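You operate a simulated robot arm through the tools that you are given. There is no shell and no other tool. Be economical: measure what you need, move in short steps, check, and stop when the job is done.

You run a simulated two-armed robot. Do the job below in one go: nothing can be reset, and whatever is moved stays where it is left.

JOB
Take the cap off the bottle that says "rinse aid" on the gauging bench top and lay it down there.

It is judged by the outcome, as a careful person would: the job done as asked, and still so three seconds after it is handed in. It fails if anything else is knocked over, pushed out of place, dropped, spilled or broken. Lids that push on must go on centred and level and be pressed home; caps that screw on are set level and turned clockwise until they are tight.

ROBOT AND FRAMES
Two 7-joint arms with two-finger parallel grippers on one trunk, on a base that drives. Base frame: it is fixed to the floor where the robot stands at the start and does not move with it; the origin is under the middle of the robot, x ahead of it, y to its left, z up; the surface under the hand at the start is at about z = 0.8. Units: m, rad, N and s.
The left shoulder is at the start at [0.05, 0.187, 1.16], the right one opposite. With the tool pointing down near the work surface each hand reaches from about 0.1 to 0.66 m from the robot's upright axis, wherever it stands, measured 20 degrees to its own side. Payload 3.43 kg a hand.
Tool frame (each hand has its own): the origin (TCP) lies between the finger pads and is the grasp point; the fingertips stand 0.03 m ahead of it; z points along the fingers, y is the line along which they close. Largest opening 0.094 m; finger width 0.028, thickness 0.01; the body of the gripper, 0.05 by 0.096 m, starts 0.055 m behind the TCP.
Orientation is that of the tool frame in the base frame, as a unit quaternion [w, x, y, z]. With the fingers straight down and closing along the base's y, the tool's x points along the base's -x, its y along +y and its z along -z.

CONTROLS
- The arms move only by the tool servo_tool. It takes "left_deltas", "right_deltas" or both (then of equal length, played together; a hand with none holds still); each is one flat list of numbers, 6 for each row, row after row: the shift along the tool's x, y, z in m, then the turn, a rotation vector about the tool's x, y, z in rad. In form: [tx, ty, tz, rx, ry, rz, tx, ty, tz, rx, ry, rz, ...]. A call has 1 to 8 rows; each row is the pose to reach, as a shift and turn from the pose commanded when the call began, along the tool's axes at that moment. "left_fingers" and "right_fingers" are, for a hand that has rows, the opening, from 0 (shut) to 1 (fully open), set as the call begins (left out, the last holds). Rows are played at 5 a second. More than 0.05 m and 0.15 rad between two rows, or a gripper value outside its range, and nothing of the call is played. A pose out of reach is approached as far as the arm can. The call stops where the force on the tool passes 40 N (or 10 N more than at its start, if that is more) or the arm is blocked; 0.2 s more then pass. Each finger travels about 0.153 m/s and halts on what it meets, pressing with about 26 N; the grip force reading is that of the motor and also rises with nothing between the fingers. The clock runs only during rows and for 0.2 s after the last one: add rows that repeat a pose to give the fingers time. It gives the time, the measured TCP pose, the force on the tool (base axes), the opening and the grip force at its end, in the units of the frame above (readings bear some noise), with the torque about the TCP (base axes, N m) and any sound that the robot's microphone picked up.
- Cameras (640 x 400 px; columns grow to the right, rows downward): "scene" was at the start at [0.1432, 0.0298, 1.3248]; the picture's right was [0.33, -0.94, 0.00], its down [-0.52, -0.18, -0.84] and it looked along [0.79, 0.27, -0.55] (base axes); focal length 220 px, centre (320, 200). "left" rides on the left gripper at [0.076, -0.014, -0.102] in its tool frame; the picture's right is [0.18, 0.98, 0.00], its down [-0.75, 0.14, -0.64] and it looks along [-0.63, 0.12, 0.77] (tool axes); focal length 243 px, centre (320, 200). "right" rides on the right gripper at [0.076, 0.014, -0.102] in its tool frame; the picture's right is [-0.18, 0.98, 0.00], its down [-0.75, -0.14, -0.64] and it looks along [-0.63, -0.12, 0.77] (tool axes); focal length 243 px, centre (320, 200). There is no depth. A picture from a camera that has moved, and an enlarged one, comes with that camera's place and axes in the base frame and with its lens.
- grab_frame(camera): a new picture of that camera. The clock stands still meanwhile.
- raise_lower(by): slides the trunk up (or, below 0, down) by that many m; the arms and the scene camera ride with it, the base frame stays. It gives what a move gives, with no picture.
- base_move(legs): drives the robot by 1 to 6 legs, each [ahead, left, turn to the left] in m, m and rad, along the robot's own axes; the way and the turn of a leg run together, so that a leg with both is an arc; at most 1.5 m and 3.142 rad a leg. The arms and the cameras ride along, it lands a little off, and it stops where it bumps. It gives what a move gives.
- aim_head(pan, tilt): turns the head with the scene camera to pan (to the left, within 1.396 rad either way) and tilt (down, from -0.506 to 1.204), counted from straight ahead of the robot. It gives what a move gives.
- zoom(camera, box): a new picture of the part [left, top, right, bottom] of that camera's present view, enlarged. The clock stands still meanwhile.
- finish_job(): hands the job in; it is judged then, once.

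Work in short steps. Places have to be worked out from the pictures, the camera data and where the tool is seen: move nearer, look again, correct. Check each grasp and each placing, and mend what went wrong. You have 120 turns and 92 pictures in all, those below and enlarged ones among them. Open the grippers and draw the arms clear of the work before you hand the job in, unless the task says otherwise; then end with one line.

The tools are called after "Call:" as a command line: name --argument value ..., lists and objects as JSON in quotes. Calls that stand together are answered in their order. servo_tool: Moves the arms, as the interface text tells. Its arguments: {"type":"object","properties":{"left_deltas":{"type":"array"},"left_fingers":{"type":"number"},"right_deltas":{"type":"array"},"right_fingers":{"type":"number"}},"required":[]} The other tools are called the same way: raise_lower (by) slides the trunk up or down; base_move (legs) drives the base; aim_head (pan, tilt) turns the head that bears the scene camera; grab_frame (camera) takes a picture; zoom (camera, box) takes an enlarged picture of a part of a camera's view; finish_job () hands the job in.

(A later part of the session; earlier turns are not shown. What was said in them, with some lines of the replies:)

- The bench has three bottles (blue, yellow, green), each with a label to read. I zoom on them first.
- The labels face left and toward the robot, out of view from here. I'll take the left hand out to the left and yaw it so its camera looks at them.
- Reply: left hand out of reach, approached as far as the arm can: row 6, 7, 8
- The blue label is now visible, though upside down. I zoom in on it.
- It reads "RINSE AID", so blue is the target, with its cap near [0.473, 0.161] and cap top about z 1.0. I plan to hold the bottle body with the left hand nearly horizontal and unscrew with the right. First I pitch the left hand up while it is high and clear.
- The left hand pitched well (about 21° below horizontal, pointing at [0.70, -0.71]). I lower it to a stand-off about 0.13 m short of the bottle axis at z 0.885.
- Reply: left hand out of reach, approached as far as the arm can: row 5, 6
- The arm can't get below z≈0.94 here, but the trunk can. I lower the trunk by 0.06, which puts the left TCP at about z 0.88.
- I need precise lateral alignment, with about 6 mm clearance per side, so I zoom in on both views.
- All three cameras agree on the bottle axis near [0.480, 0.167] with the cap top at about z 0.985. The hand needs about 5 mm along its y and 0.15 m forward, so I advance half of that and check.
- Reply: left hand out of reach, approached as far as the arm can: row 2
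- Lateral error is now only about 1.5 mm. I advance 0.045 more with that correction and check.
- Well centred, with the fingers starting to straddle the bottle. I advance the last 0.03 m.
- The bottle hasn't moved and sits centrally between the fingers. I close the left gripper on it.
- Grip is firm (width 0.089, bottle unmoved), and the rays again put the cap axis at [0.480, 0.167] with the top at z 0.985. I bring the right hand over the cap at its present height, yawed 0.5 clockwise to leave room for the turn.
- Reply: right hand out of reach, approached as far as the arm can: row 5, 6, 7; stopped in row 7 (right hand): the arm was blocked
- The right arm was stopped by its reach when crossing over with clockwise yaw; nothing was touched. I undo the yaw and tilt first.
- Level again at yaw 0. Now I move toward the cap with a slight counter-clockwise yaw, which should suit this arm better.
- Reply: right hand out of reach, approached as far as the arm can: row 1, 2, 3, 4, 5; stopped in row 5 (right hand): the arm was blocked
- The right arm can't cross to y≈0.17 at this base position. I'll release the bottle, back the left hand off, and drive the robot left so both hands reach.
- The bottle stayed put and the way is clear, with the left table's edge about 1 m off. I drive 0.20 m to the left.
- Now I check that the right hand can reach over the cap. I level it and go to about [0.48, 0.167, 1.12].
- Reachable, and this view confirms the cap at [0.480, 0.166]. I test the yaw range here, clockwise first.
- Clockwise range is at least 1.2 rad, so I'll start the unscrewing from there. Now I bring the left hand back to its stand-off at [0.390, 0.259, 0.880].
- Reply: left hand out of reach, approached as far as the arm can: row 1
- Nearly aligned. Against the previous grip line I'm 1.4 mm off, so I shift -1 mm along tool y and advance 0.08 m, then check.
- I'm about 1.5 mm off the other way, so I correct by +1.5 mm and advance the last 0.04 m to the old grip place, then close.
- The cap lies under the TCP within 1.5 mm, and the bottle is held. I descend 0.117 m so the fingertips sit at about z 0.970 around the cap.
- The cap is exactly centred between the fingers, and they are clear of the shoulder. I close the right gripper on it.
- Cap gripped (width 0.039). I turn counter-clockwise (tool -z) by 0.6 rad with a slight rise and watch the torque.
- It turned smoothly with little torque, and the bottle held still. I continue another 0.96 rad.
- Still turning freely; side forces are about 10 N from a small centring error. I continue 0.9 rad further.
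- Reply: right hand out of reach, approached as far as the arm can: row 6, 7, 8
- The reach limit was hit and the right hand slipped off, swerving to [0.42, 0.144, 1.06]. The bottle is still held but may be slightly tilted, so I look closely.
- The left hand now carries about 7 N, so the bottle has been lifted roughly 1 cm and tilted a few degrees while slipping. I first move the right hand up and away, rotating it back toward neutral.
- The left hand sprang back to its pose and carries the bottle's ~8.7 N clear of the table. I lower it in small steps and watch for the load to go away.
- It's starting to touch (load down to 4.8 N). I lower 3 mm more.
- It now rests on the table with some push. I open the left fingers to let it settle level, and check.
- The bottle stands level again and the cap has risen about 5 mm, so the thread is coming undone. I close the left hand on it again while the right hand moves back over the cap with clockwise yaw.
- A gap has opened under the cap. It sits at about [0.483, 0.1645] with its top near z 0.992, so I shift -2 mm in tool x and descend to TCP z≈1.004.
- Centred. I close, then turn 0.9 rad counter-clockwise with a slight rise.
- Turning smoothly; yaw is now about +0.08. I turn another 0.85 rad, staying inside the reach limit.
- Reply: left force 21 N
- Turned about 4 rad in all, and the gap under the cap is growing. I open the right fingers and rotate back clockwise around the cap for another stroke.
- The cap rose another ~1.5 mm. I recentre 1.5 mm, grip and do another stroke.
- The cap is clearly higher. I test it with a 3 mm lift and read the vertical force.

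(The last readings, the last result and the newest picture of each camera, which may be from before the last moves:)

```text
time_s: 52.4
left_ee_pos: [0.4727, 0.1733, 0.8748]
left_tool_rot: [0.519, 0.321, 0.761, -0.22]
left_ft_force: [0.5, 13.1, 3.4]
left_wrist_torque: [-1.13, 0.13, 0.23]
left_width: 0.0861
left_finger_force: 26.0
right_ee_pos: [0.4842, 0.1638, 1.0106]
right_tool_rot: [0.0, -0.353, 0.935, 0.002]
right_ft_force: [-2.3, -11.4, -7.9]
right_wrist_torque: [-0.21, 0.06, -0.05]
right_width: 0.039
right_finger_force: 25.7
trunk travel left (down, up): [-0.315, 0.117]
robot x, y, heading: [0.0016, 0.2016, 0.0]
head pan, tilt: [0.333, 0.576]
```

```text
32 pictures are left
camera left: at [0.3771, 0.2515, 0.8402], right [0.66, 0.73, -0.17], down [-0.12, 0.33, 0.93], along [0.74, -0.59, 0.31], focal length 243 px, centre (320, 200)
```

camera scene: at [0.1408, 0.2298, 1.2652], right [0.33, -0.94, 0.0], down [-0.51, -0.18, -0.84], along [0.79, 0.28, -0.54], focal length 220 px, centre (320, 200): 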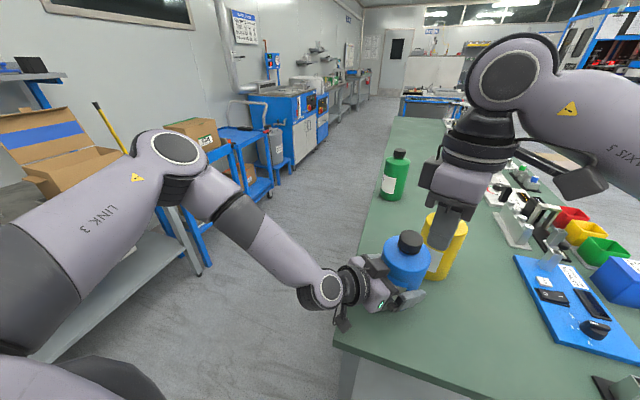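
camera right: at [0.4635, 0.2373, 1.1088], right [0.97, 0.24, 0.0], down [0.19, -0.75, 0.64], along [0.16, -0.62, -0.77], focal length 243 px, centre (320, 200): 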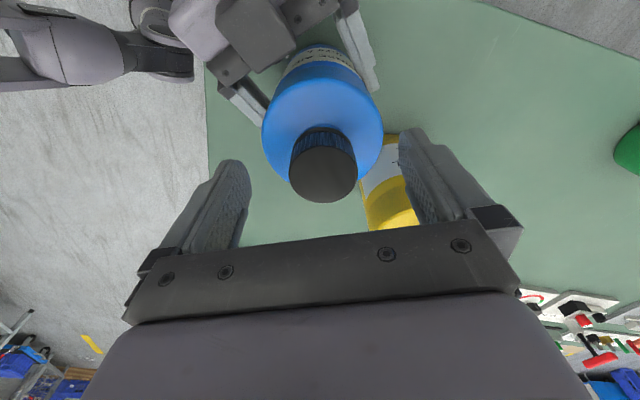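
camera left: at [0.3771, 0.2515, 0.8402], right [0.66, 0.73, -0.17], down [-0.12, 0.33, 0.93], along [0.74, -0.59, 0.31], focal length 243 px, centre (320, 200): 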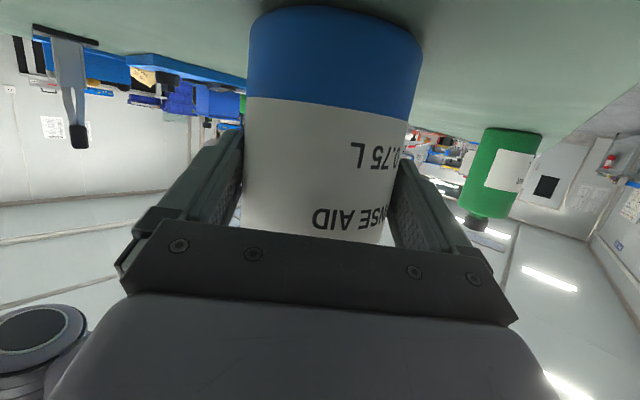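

A pull of 7.9 N means it is still threaded. The bottle has crept about 5 mm outward along the left fingers, so I'll undo the lift, open the right hand, then re-seat the left grip 7 mm deeper.

Call:
servo_tool --right_deltas '[0, 0, 0.003, 0, 0, 0, 0, 0, 0.003, 0, 0, 0]'

Call:
servo_tool --right_deltas '[0, 0, 0, 0, 0, 0, 0, 0, 0, 0, 0, 0, 0, 0, -0.001, 0, 0, 0.15, 0, 0, -0.001, 0, 0, 0.3, 0, 0, -0.001, 0, 0, 0.45, 0, 0, -0.001, 0, 0, 0.6, 0, 0, -0.001, 0, 0, 0.75, 0, 0, -0.001, 0, 0, 0.9]' --right_fingers 1

Call:
servo_tool --left_deltas '[0, 0, 0, 0, 0, 0, 0, 0, 0, 0, 0, 0, -0.0012, 0, 0.0033, 0, 0, 0, -0.0025, 0, 0.0065, 0, 0, 0, -0.0025, 0, 0.0065, 0, 0, 0]' --left_fingers 1

Call:
servo_tool --left_deltas '[0, 0, 0, 0, 0, 0, 0, 0, 0, 0, 0, 0, 0, 0, 0, 0, 0, 0, 0, 0, 0, 0, 0, 0, 0, 0, 0, 0, 0, 0, 0, 0, 0, 0, 0, 0, 0, 0, 0, 0, 0, 0, 0, 0, 0, 0, 0, 0]' --left_fingers 0 --right_deltas '[0, 0, 0, 0, 0, 0.15, 0, 0, 0, 0, 0, 0.3, 0, 0, 0, 0, 0, 0.45, 0, 0, 0, 0, 0, 0.6, 0, 0, 0, 0, 0, 0.75, 0, 0, 0, 0, 0, 0.9, 0, 0, 0, 0, 0, 1.0, 0, 0, 0, 0, 0, 1.0]'

Call:
grab_frame --camera "right"

Call:
zoom --camera "scene" --box '[360, 210, 460, 290]'

```text
time_s: 53.0
left_ee_pos: [0.473, 0.1725, 0.8737]
left_tool_rot: [0.52, 0.321, 0.761, -0.219]
left_ft_force: [4.3, 8.8, 0.1]
left_wrist_torque: [-0.77, 0.07, 0.09]
left_width: 0.0865
left_finger_force: 25.5
right_ee_pos: [0.4838, 0.1645, 1.0101]
right_tool_rot: [0.003, -0.355, 0.935, 0.002]
right_ft_force: [-1.8, -12.5, 7.2]
right_wrist_torque: [-0.45, 0.09, -0.06]
right_width: 0.0392
right_finger_force: 26.2
trunk travel left (down, up): [-0.315, 0.117]
robot x, y, heading: [-0.0003, 0.2007, -0.002]
head pan, tilt: [0.333, 0.576]
```

```text
time_s: 54.8
left_ee_pos: [0.4732, 0.1733, 0.874]
left_tool_rot: [0.52, 0.321, 0.761, -0.22]
left_ft_force: [-2.5, -1.7, 0.3]
left_wrist_torque: [0.19, 0.15, 0.0]
left_width: 0.0854
left_finger_force: 26.2
right_ee_pos: [0.4848, 0.1642, 1.0103]
right_tool_rot: [0.001, 0.09, 0.996, 0.001]
right_ft_force: [0.1, -0.8, 0.4]
right_wrist_torque: [0.03, -0.01, -0.01]
right_width: 0.0944
right_finger_force: 0.0
trunk travel left (down, up): [-0.315, 0.117]
robot x, y, heading: [0.0018, 0.2011, -0.002]
head pan, tilt: [0.333, 0.576]
```

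```text
time_s: 56.0
left_ee_pos: [0.4786, 0.1688, 0.8743]
left_tool_rot: [0.52, 0.321, 0.761, -0.219]
left_ft_force: [-0.4, -0.2, 0.4]
left_wrist_torque: [0.02, 0.01, 0.01]
left_width: 0.0941
left_finger_force: 0.1
right_ee_pos: [0.4838, 0.1643, 1.0101]
right_tool_rot: [0.001, 0.088, 0.996, 0.002]
right_ft_force: [-0.1, 0.3, 0.6]
right_wrist_torque: [0.0, 0.0, 0.02]
right_width: 0.0939
right_finger_force: 0.3
trunk travel left (down, up): [-0.315, 0.117]
robot x, y, heading: [-0.0013, 0.2026, 0.001]
head pan, tilt: [0.333, 0.576]
```

```text
time_s: 57.8
left_ee_pos: [0.4782, 0.1687, 0.8742]
left_tool_rot: [0.52, 0.322, 0.76, -0.22]
left_ft_force: [-0.8, -1.5, -0.6]
left_wrist_torque: [-0.07, 0.1, -0.02]
left_width: 0.0887
left_finger_force: 26.3
right_ee_pos: [0.4852, 0.1657, 1.0106]
right_tool_rot: [0.0, 0.556, 0.831, 0.002]
right_ft_force: [-0.1, 0.5, 0.6]
right_wrist_torque: [0.0, -0.02, 0.02]
right_width: 0.0942
right_finger_force: 0.1
trunk travel left (down, up): [-0.315, 0.117]
robot x, y, heading: [-0.0001, 0.2039, 0.004]
head pan, tilt: [0.333, 0.576]
```

```text
31 pictures are left
camera right: at [0.4675, 0.2387, 1.1124], right [0.98, 0.21, 0.0], down [0.16, -0.75, 0.64], along [0.13, -0.63, -0.77], focal length 243 px, centre (320, 200)
```

right: 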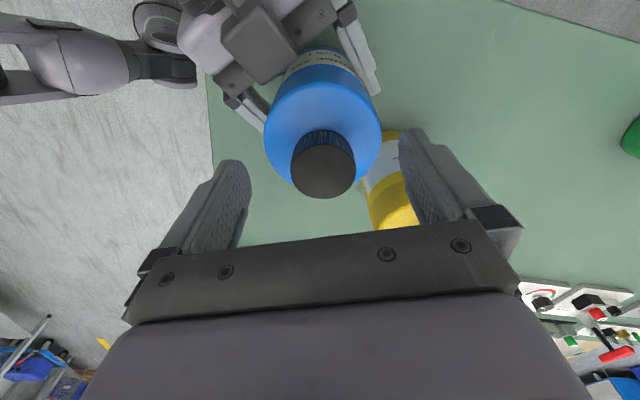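

```text
5.00 times, centred on (410, 250) of scene
camera zoom: at [0.1433, 0.2312, 1.2649], right [0.33, -0.94, 0.0], down [-0.52, -0.18, -0.84], along [0.79, 0.27, -0.55], focal length 1099 px, centre (-130, -50)
```

zoom: 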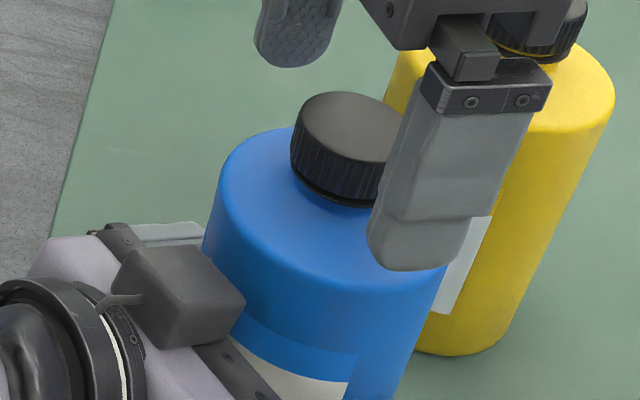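

The cap now sits lower with no gap, perhaps free and just resting. I lower 5 mm, recentre, grip, and test a 4 mm lift.

Call:
servo_tool --right_deltas '[0.001, 0.0015, 0.003, 0, 0, 0, 0.001, 0.0015, 0.005, 0, 0, 0]'

Call:
servo_tool --right_deltas '[0, 0, 0, 0, 0, 0, 0, 0, 0, 0, 0, 0, 0, 0, 0, 0, 0, 0, 0, 0, -0.002, 0, 0, 0, 0, 0, -0.004, 0, 0, 0]' --right_fingers 0

Call:
zoom --camera "scene" --box '[360, 210, 460, 290]'

```text
time_s: 58.4
left_ee_pos: [0.4783, 0.1682, 0.8738]
left_tool_rot: [0.52, 0.321, 0.76, -0.22]
left_ft_force: [-1.6, -1.4, 0.3]
left_wrist_torque: [-0.1, 0.09, 0.03]
left_width: 0.0884
left_finger_force: 26.4
right_ee_pos: [0.4854, 0.1654, 1.0051]
right_tool_rot: [0.0, 0.554, 0.832, 0.002]
right_ft_force: [-1.0, 0.3, 0.2]
right_wrist_torque: [-0.02, 0.03, 0.04]
right_width: 0.094
right_finger_force: 0.0
trunk travel left (down, up): [-0.315, 0.117]
robot x, y, heading: [-0.001, 0.2022, -0.002]
head pan, tilt: [0.333, 0.576]
```

```text
time_s: 59.6
left_ee_pos: [0.4782, 0.1699, 0.874]
left_tool_rot: [0.519, 0.321, 0.761, -0.219]
left_ft_force: [-2.0, -1.1, 0.2]
left_wrist_torque: [-0.04, 0.04, -0.03]
left_width: 0.0886
left_finger_force: 26.3
right_ee_pos: [0.4852, 0.1671, 1.0088]
right_tool_rot: [0.0, 0.555, 0.832, 0.003]
right_ft_force: [-0.6, -1.1, -1.8]
right_wrist_torque: [-0.06, 0.01, 0.0]
right_width: 0.0393
right_finger_force: 25.9
trunk travel left (down, up): [-0.315, 0.117]
robot x, y, heading: [-0.0053, 0.2035, -0.001]
head pan, tilt: [0.333, 0.576]
```

```text
5.00 times, centred on (410, 250) of scene
camera zoom: at [0.1433, 0.2313, 1.2648], right [0.33, -0.94, 0.0], down [-0.52, -0.18, -0.84], along [0.79, 0.27, -0.55], focal length 1099 px, centre (-130, -50)
```

zoom: 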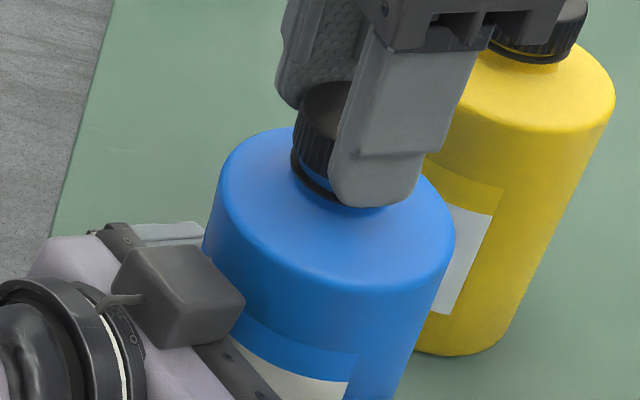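

It lifts with hardly any force, so the cap is free. I lift slowly another 2 cm and check.

Call:
servo_tool --right_deltas '[0, 0, -0.004, 0, 0, 0, 0, 0, -0.008, 0, 0, 0, 0, 0, -0.014, 0, 0, 0, 0, 0, -0.022, 0, 0, 0]'

Call:
zoom --camera "scene" --box '[350, 190, 470, 290]'

```text
time_s: 60.6
left_ee_pos: [0.479, 0.1692, 0.8741]
left_tool_rot: [0.519, 0.322, 0.761, -0.22]
left_ft_force: [-1.8, -0.9, -0.2]
left_wrist_torque: [0.08, -0.01, -0.04]
left_width: 0.0888
left_finger_force: 26.1
right_ee_pos: [0.4854, 0.1664, 1.0308]
right_tool_rot: [0.0, 0.555, 0.832, 0.001]
right_ft_force: [-0.4, -0.8, -0.5]
right_wrist_torque: [0.03, 0.01, 0.01]
right_width: 0.0392
right_finger_force: 25.7
trunk travel left (down, up): [-0.315, 0.117]
robot x, y, heading: [-0.0015, 0.2015, -0.0]
head pan, tilt: [0.333, 0.576]
```

```text
4.00 times, centred on (410, 240) of scene
camera zoom: at [0.1434, 0.2313, 1.2648], right [0.33, -0.94, 0.0], down [-0.52, -0.18, -0.84], along [0.79, 0.27, -0.55], focal length 880 px, centre (-40, 40)
```

zoom: 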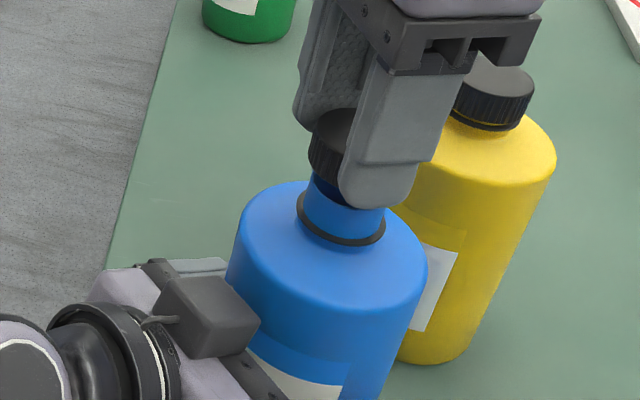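

The cap is fully off the neck. I raise it by 0.10 m, then carry it to the clear table area near [0.47, 0.01], rotating to neutral yaw.

Call:
servo_tool --right_deltas '[0, 0, -0.033, 0, 0, 0, 0, 0, -0.067, 0, 0, 0, 0, 0, -0.1, 0, 0, 0]'

Call:
servo_tool --right_deltas '[-0.017, -0.009, 0, 0, 0, -0.145, -0.034, -0.018, 0, 0, 0, -0.29, -0.051, -0.027, 0, 0, 0, -0.435, -0.068, -0.036, 0, 0, 0, -0.58, -0.085, -0.046, 0, 0, 0, -0.725, -0.103, -0.055, 0, 0, 0, -0.87, -0.12, -0.064, 0, 0, 0, -1.015, -0.138, -0.074, 0, 0, 0, -1.16]'

Call:
grab_frame --camera "scene"

Call:
grab_frame --camera "right"

```text
time_s: 61.4
left_ee_pos: [0.4794, 0.1691, 0.8733]
left_tool_rot: [0.52, 0.321, 0.761, -0.219]
left_ft_force: [-2.4, 1.4, 0.3]
left_wrist_torque: [0.17, 0.03, 0.01]
left_width: 0.0886
left_finger_force: 25.3
right_ee_pos: [0.4844, 0.1659, 1.1313]
right_tool_rot: [0.0, 0.555, 0.832, 0.003]
right_ft_force: [-0.3, -0.7, -1.8]
right_wrist_torque: [0.04, 0.01, 0.05]
right_width: 0.0393
right_finger_force: 25.3
trunk travel left (down, up): [-0.315, 0.117]
robot x, y, heading: [0.0024, 0.2026, -0.001]
head pan, tilt: [0.333, 0.576]
```

```text
time_s: 63.2
left_ee_pos: [0.4792, 0.1703, 0.8739]
left_tool_rot: [0.52, 0.321, 0.761, -0.219]
left_ft_force: [-0.5, -0.2, -0.2]
left_wrist_torque: [0.06, -0.12, 0.06]
left_width: 0.0886
left_finger_force: 26.2
right_ee_pos: [0.4696, 0.0101, 1.1297]
right_tool_rot: [0.001, 0.007, 1.0, 0.002]
right_ft_force: [-0.4, -0.2, 0.5]
right_wrist_torque: [0.02, 0.04, -0.02]
right_width: 0.0391
right_finger_force: 25.8
trunk travel left (down, up): [-0.315, 0.117]
robot x, y, heading: [0.0009, 0.2005, 0.003]
head pan, tilt: [0.333, 0.576]
```

```text
27 pictures are left
camera scene: at [0.1434, 0.2313, 1.2648], right [0.33, -0.94, 0.0], down [-0.52, -0.18, -0.84], along [0.79, 0.27, -0.55], focal length 220 px, centre (320, 200)
```

scene: 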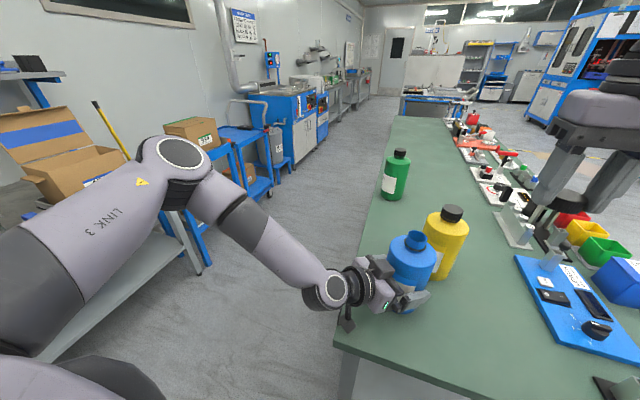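

```text
26 pictures are left
camera right: at [0.3928, 0.023, 1.2321], right [0.2, 0.98, 0.0], down [0.75, -0.15, 0.64], along [0.63, -0.12, -0.77], focal length 243 px, centre (320, 200)
```

right: 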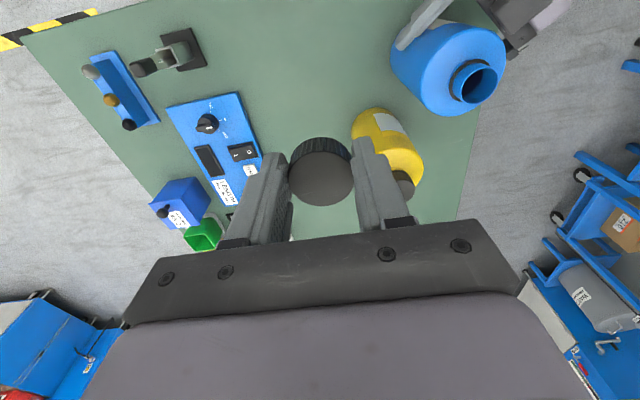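

The cap is held level and the spot below is clear. I descend to TCP z≈0.85 first.

Call:
servo_tool --right_deltas '[0, 0, 0.047, 0, 0, 0, 0, 0, 0.094, 0, 0, 0, 0, 0, 0.141, 0, 0, 0, 0, 0, 0.188, 0, 0, 0, 0, 0, 0.235, 0, 0, 0, 0, 0, 0.265, 0, 0, 0, 0, 0, 0.278, 0, 0, 0]'

Call:
grab_frame --camera "right"

Call:
grab_frame --camera "scene"

```text
time_s: 64.8
left_ee_pos: [0.4786, 0.1688, 0.874]
left_tool_rot: [0.52, 0.321, 0.76, -0.22]
left_ft_force: [-0.9, -0.3, -0.2]
left_wrist_torque: [0.02, -0.06, 0.0]
left_width: 0.0884
left_finger_force: 26.2
right_ee_pos: [0.471, 0.0108, 0.8518]
right_tool_rot: [0.002, 0.009, 1.0, 0.002]
right_ft_force: [0.3, -0.1, 1.1]
right_wrist_torque: [-0.01, -0.01, -0.03]
right_width: 0.039
right_finger_force: 25.5
trunk travel left (down, up): [-0.315, 0.117]
robot x, y, heading: [0.0005, 0.2014, 0.002]
head pan, tilt: [0.333, 0.576]
```

```text
25 pictures are left
camera right: at [0.3938, 0.0239, 0.9541], right [0.2, 0.98, 0.0], down [0.75, -0.16, 0.64], along [0.63, -0.13, -0.77], focal length 243 px, centre (320, 200)
```

right: 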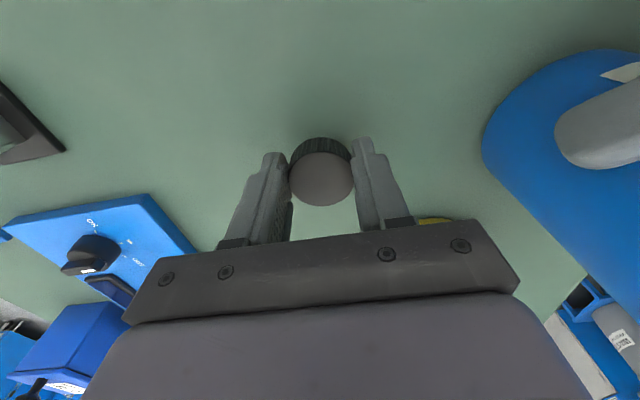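

```text
24 pictures are left
camera scene: at [0.1434, 0.2314, 1.2648], right [0.33, -0.94, 0.0], down [-0.52, -0.18, -0.84], along [0.79, 0.27, -0.55], focal length 220 px, centre (320, 200)
```

scene: 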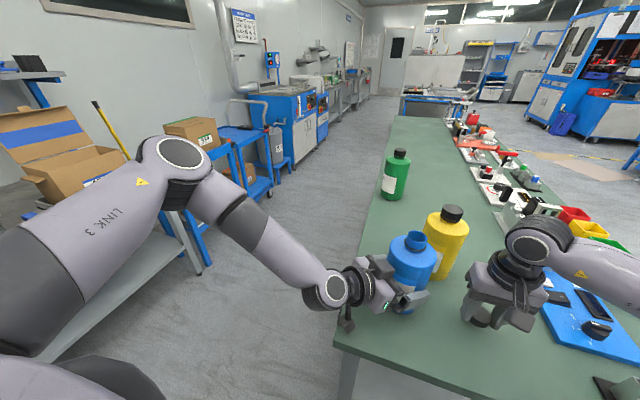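

Clear all round. I step down 10 mm and watch for contact.

Call:
servo_tool --right_deltas '[0, 0, 0.004, 0, 0, 0, 0, 0, 0.007, 0, 0, 0, 0, 0, 0.01, 0, 0, 0]'

```text
time_s: 65.6
left_ee_pos: [0.479, 0.1688, 0.8737]
left_tool_rot: [0.52, 0.321, 0.76, -0.22]
left_ft_force: [-1.0, -0.1, 0.1]
left_wrist_torque: [-0.03, 0.01, -0.01]
left_width: 0.0884
left_finger_force: 25.8
right_ee_pos: [0.4703, 0.012, 0.8417]
right_tool_rot: [0.001, 0.008, 1.0, 0.002]
right_ft_force: [0.4, -0.4, -0.2]
right_wrist_torque: [-0.03, -0.02, -0.02]
right_width: 0.0396
right_finger_force: 26.2
trunk travel left (down, up): [-0.315, 0.117]
robot x, y, heading: [-0.0006, 0.1983, -0.002]
head pan, tilt: [0.333, 0.576]
```

No contact yet. I go down 4 mm more.

Call:
servo_tool --right_deltas '[0, 0, 0.002, 0, 0, 0, 0, 0, 0.004, 0, 0, 0]'

Call:
zoom --camera "scene" --box '[440, 260, 560, 350]'

```text
time_s: 66.2
left_ee_pos: [0.4784, 0.1688, 0.8753]
left_tool_rot: [0.519, 0.322, 0.761, -0.22]
left_ft_force: [-0.5, -0.1, -0.2]
left_wrist_torque: [-0.06, 0.04, -0.02]
left_width: 0.0886
left_finger_force: 26.4
right_ee_pos: [0.4709, 0.0119, 0.8386]
right_tool_rot: [0.001, 0.008, 1.0, 0.002]
right_ft_force: [0.0, -0.7, -0.1]
right_wrist_torque: [0.01, -0.01, -0.01]
right_width: 0.0391
right_finger_force: 26.1
trunk travel left (down, up): [-0.315, 0.117]
robot x, y, heading: [-0.0007, 0.2032, -0.004]
head pan, tilt: [0.333, 0.576]
```

```text
4.44 times, centred on (500, 305) of scene
camera zoom: at [0.1434, 0.2314, 1.2648], right [0.33, -0.94, 0.0], down [-0.52, -0.18, -0.84], along [0.79, 0.27, -0.55], focal length 977 px, centre (-480, -267)
```

zoom: 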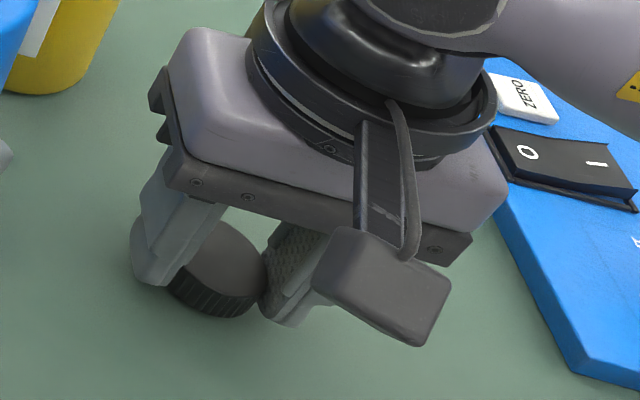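

Nearly down. I continue in 2 mm steps.

Call:
servo_tool --right_deltas '[0, 0, 0.002, 0, 0, 0, 0, 0, 0.003, 0, 0, 0]'

Call:
servo_tool --right_deltas '[0, 0, 0.002, 0, 0, 0, 0, 0, 0.002, 0, 0, 0]'

```text
time_s: 66.8
left_ee_pos: [0.4804, 0.1678, 0.8736]
left_tool_rot: [0.519, 0.321, 0.761, -0.219]
left_ft_force: [0.4, 0.2, 0.3]
left_wrist_torque: [-0.06, 0.03, -0.02]
left_width: 0.0887
left_finger_force: 26.1
right_ee_pos: [0.4707, 0.0105, 0.8341]
right_tool_rot: [0.001, 0.008, 1.0, 0.002]
right_ft_force: [0.8, 0.1, -0.7]
right_wrist_torque: [-0.03, -0.02, -0.03]
right_width: 0.0392
right_finger_force: 25.9
trunk travel left (down, up): [-0.315, 0.117]
robot x, y, heading: [0.0014, 0.2007, -0.002]
head pan, tilt: [0.333, 0.576]
```

```text
time_s: 67.4
left_ee_pos: [0.4793, 0.1687, 0.8727]
left_tool_rot: [0.52, 0.321, 0.761, -0.219]
left_ft_force: [-0.5, -0.1, 0.2]
left_wrist_torque: [-0.01, 0.02, -0.01]
left_width: 0.0884
left_finger_force: 26.3
right_ee_pos: [0.4706, 0.0123, 0.8324]
right_tool_rot: [0.0, 0.009, 1.0, 0.001]
right_ft_force: [-0.5, 0.1, 0.7]
right_wrist_torque: [0.01, 0.0, 0.02]
right_width: 0.0391
right_finger_force: 26.4
trunk travel left (down, up): [-0.315, 0.117]
robot x, y, heading: [-0.0017, 0.2014, 0.007]
head pan, tilt: [0.333, 0.576]
```

Still no contact. I take one more 2 mm and another 1.5 mm step.

Call:
servo_tool --right_deltas '[0, 0, 0.001, 0, 0, 0, 0, 0, 0.002, 0, 0, 0]'

Call:
servo_tool --right_deltas '[0, 0, 0.001, 0, 0, 0, 0, 0, 0.0015, 0, 0, 0]'

Call:
zoom --camera "scene" --box '[440, 260, 560, 350]'

```text
time_s: 68.0
left_ee_pos: [0.4796, 0.1681, 0.8746]
left_tool_rot: [0.52, 0.321, 0.76, -0.22]
left_ft_force: [0.7, -0.5, 0.5]
left_wrist_torque: [-0.09, 0.01, -0.02]
left_width: 0.0885
left_finger_force: 26.3
right_ee_pos: [0.4701, 0.0123, 0.8311]
right_tool_rot: [0.001, 0.007, 1.0, 0.002]
right_ft_force: [-0.5, -0.5, 1.8]
right_wrist_torque: [-0.01, 0.03, 0.02]
right_width: 0.0392
right_finger_force: 26.2
trunk travel left (down, up): [-0.315, 0.117]
robot x, y, heading: [-0.0017, 0.2009, 0.001]
head pan, tilt: [0.333, 0.576]
```

```text
time_s: 68.6
left_ee_pos: [0.479, 0.17, 0.8735]
left_tool_rot: [0.519, 0.321, 0.761, -0.22]
left_ft_force: [1.7, -0.7, -0.7]
left_wrist_torque: [-0.16, -0.06, 0.04]
left_width: 0.0885
left_finger_force: 25.7
right_ee_pos: [0.4703, 0.0127, 0.832]
right_tool_rot: [0.002, 0.008, 1.0, 0.002]
right_ft_force: [-1.6, 0.0, 12.2]
right_wrist_torque: [-0.14, 0.13, -0.01]
right_width: 0.0392
right_finger_force: 25.6
trunk travel left (down, up): [-0.315, 0.117]
robot x, y, heading: [0.0009, 0.2019, -0.0]
head pan, tilt: [0.333, 0.576]
```

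```text
4.44 times, centred on (500, 305) of scene
camera zoom: at [0.1428, 0.2317, 1.2651], right [0.33, -0.94, 0.0], down [-0.51, -0.18, -0.84], along [0.79, 0.27, -0.54], focal length 977 px, centre (-480, -267)
```

zoom: 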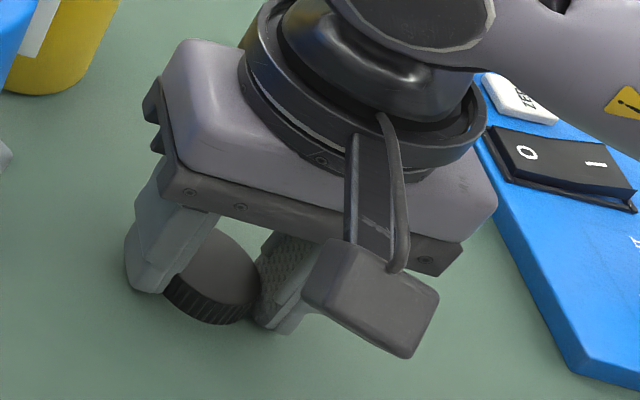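

Contact at 12 N: the cap is on the table. I ease off 1 mm, open, and rise straight up.

Call:
servo_tool --right_deltas '[0, 0, -0.001, 0, 0, 0, 0, 0, -0.001, 0, 0, 0, 0, 0, -0.001, 0, 0, 0]' --right_fingers 1

Call:
servo_tool --right_deltas '[0, 0, -0.01, 0, 0, 0, 0, 0, -0.04, 0, 0, 0, 0, 0, -0.08, 0, 0, 0, 0, 0, -0.12, 0, 0, 0, 0, 0, -0.16, 0, 0, 0, 0, 0, -0.2, 0, 0, 0, 0, 0, -0.24, 0, 0, 0]'

Call:
grab_frame --camera "right"

Call:
grab_frame --camera "left"

```text
time_s: 69.4
left_ee_pos: [0.4777, 0.1691, 0.8734]
left_tool_rot: [0.52, 0.321, 0.761, -0.22]
left_ft_force: [-1.6, 1.9, 0.7]
left_wrist_torque: [0.12, 0.04, 0.05]
left_width: 0.0888
left_finger_force: 25.8
right_ee_pos: [0.4696, 0.0115, 0.8295]
right_tool_rot: [0.001, 0.009, 1.0, 0.002]
right_ft_force: [-1.2, -0.1, -0.1]
right_wrist_torque: [-0.02, 0.01, 0.01]
right_width: 0.0938
right_finger_force: 0.1
trunk travel left (down, up): [-0.315, 0.117]
robot x, y, heading: [-0.0007, 0.2052, -0.004]
head pan, tilt: [0.333, 0.576]
```

```text
time_s: 71.0
left_ee_pos: [0.4789, 0.1698, 0.8731]
left_tool_rot: [0.52, 0.321, 0.76, -0.22]
left_ft_force: [-1.3, 0.9, 0.3]
left_wrist_torque: [0.04, 0.1, -0.06]
left_width: 0.0888
left_finger_force: 25.6
right_ee_pos: [0.4694, 0.0092, 1.0725]
right_tool_rot: [0.001, 0.009, 1.0, 0.002]
right_ft_force: [-0.5, -0.2, -0.5]
right_wrist_torque: [-0.01, 0.0, 0.0]
right_width: 0.0942
right_finger_force: 0.1
trunk travel left (down, up): [-0.315, 0.117]
robot x, y, heading: [-0.0011, 0.2032, 0.0]
head pan, tilt: [0.333, 0.576]
```

```text
21 pictures are left
camera right: at [0.3939, 0.0238, 1.1737], right [0.2, 0.98, 0.0], down [0.75, -0.16, 0.64], along [0.63, -0.13, -0.77], focal length 243 px, centre (320, 200)
```

right: 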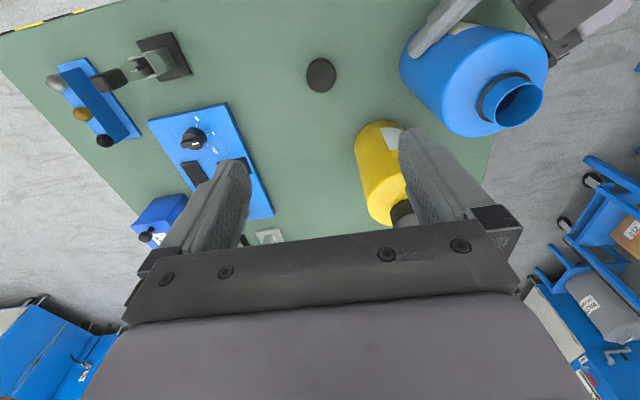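

```text
20 pictures are left
camera left: at [0.382, 0.2471, 0.8402], right [0.66, 0.73, -0.17], down [-0.13, 0.33, 0.94], along [0.74, -0.59, 0.31], focal length 243 px, centre (320, 200)
```

left: 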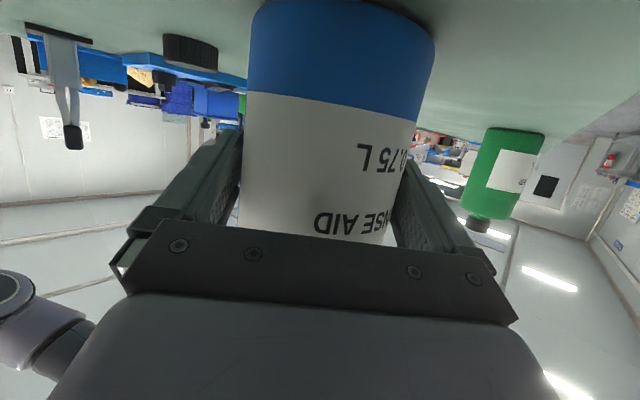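

The cap lies flat on the bench, and the bottle rests on the table. I open the left hand and back it out along its approach line.

Call:
servo_tool --left_deltas '[0, 0, 0, 0, 0, 0, 0, 0, 0, 0, 0, 0, 0, 0, 0, 0, 0, 0, 0.007, 0, -0.018, 0, 0, 0, 0.018, 0, -0.046, 0, 0, 0, 0.03, 0, -0.078, 0, 0, 0, 0.043, 0, -0.112, 0, 0, 0, 0.043, 0, -0.112, 0, 0, 0]' --left_fingers 1

Call:
grab_frame --camera "scene"

Call:
grab_frame --camera "right"

Call:
grab_frame --camera "left"

```text
time_s: 72.8
left_ee_pos: [0.3961, 0.2555, 0.8734]
left_tool_rot: [0.52, 0.321, 0.76, -0.22]
left_ft_force: [-1.0, 0.1, -0.8]
left_wrist_torque: [0.01, 0.0, -0.01]
left_width: 0.0939
left_finger_force: 0.0
right_ee_pos: [0.4702, 0.0099, 1.0711]
right_tool_rot: [0.001, 0.008, 1.0, 0.001]
right_ft_force: [0.3, 0.2, -0.6]
right_wrist_torque: [0.01, -0.02, 0.01]
right_width: 0.0939
right_finger_force: 0.1
trunk travel left (down, up): [-0.315, 0.117]
robot x, y, heading: [0.0002, 0.2056, 0.0]
head pan, tilt: [0.333, 0.576]
```

```text
19 pictures are left
camera scene: at [0.1435, 0.2313, 1.2648], right [0.33, -0.94, 0.0], down [-0.52, -0.18, -0.84], along [0.79, 0.27, -0.55], focal length 220 px, centre (320, 200)
```

scene: 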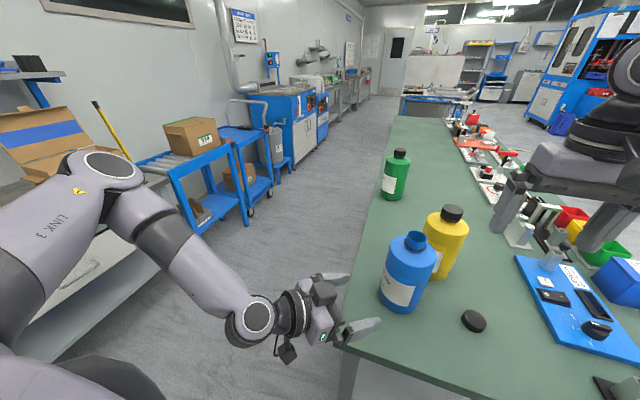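

```text
18 pictures are left
camera right: at [0.3942, 0.0237, 1.1732], right [0.2, 0.98, 0.0], down [0.75, -0.16, 0.64], along [0.63, -0.13, -0.77], focal length 243 px, centre (320, 200)
```

right: 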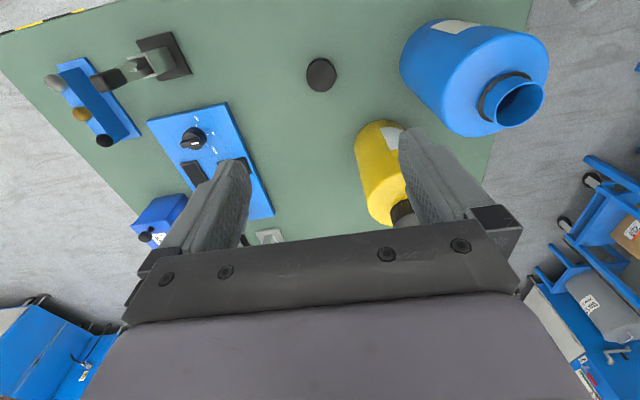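

```text
17 pictures are left
camera left: at [0.2987, 0.333, 0.8402], right [0.66, 0.73, -0.17], down [-0.12, 0.33, 0.94], along [0.74, -0.59, 0.31], focal length 243 px, centre (320, 200)
```

left: 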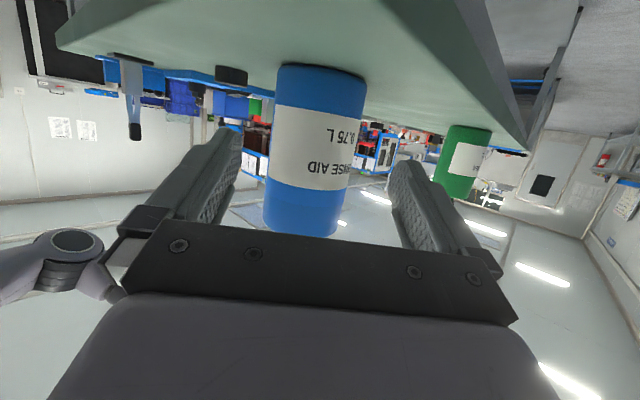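

The bottle stands upright and open, its cap lies flat on the bench, nothing else has moved, and both hands are open and clear. I hand the job in.

Call:
finish_job

```text
The job is handed in.
```

The rinse aid bottle (the blue one) is uncapped and upright, its cap lies flat on the gauging bench, and nothing else was disturbed; one slip while unscrewing briefly lifted and tilted the bottle, and it now stands about 5 mm from where it started.
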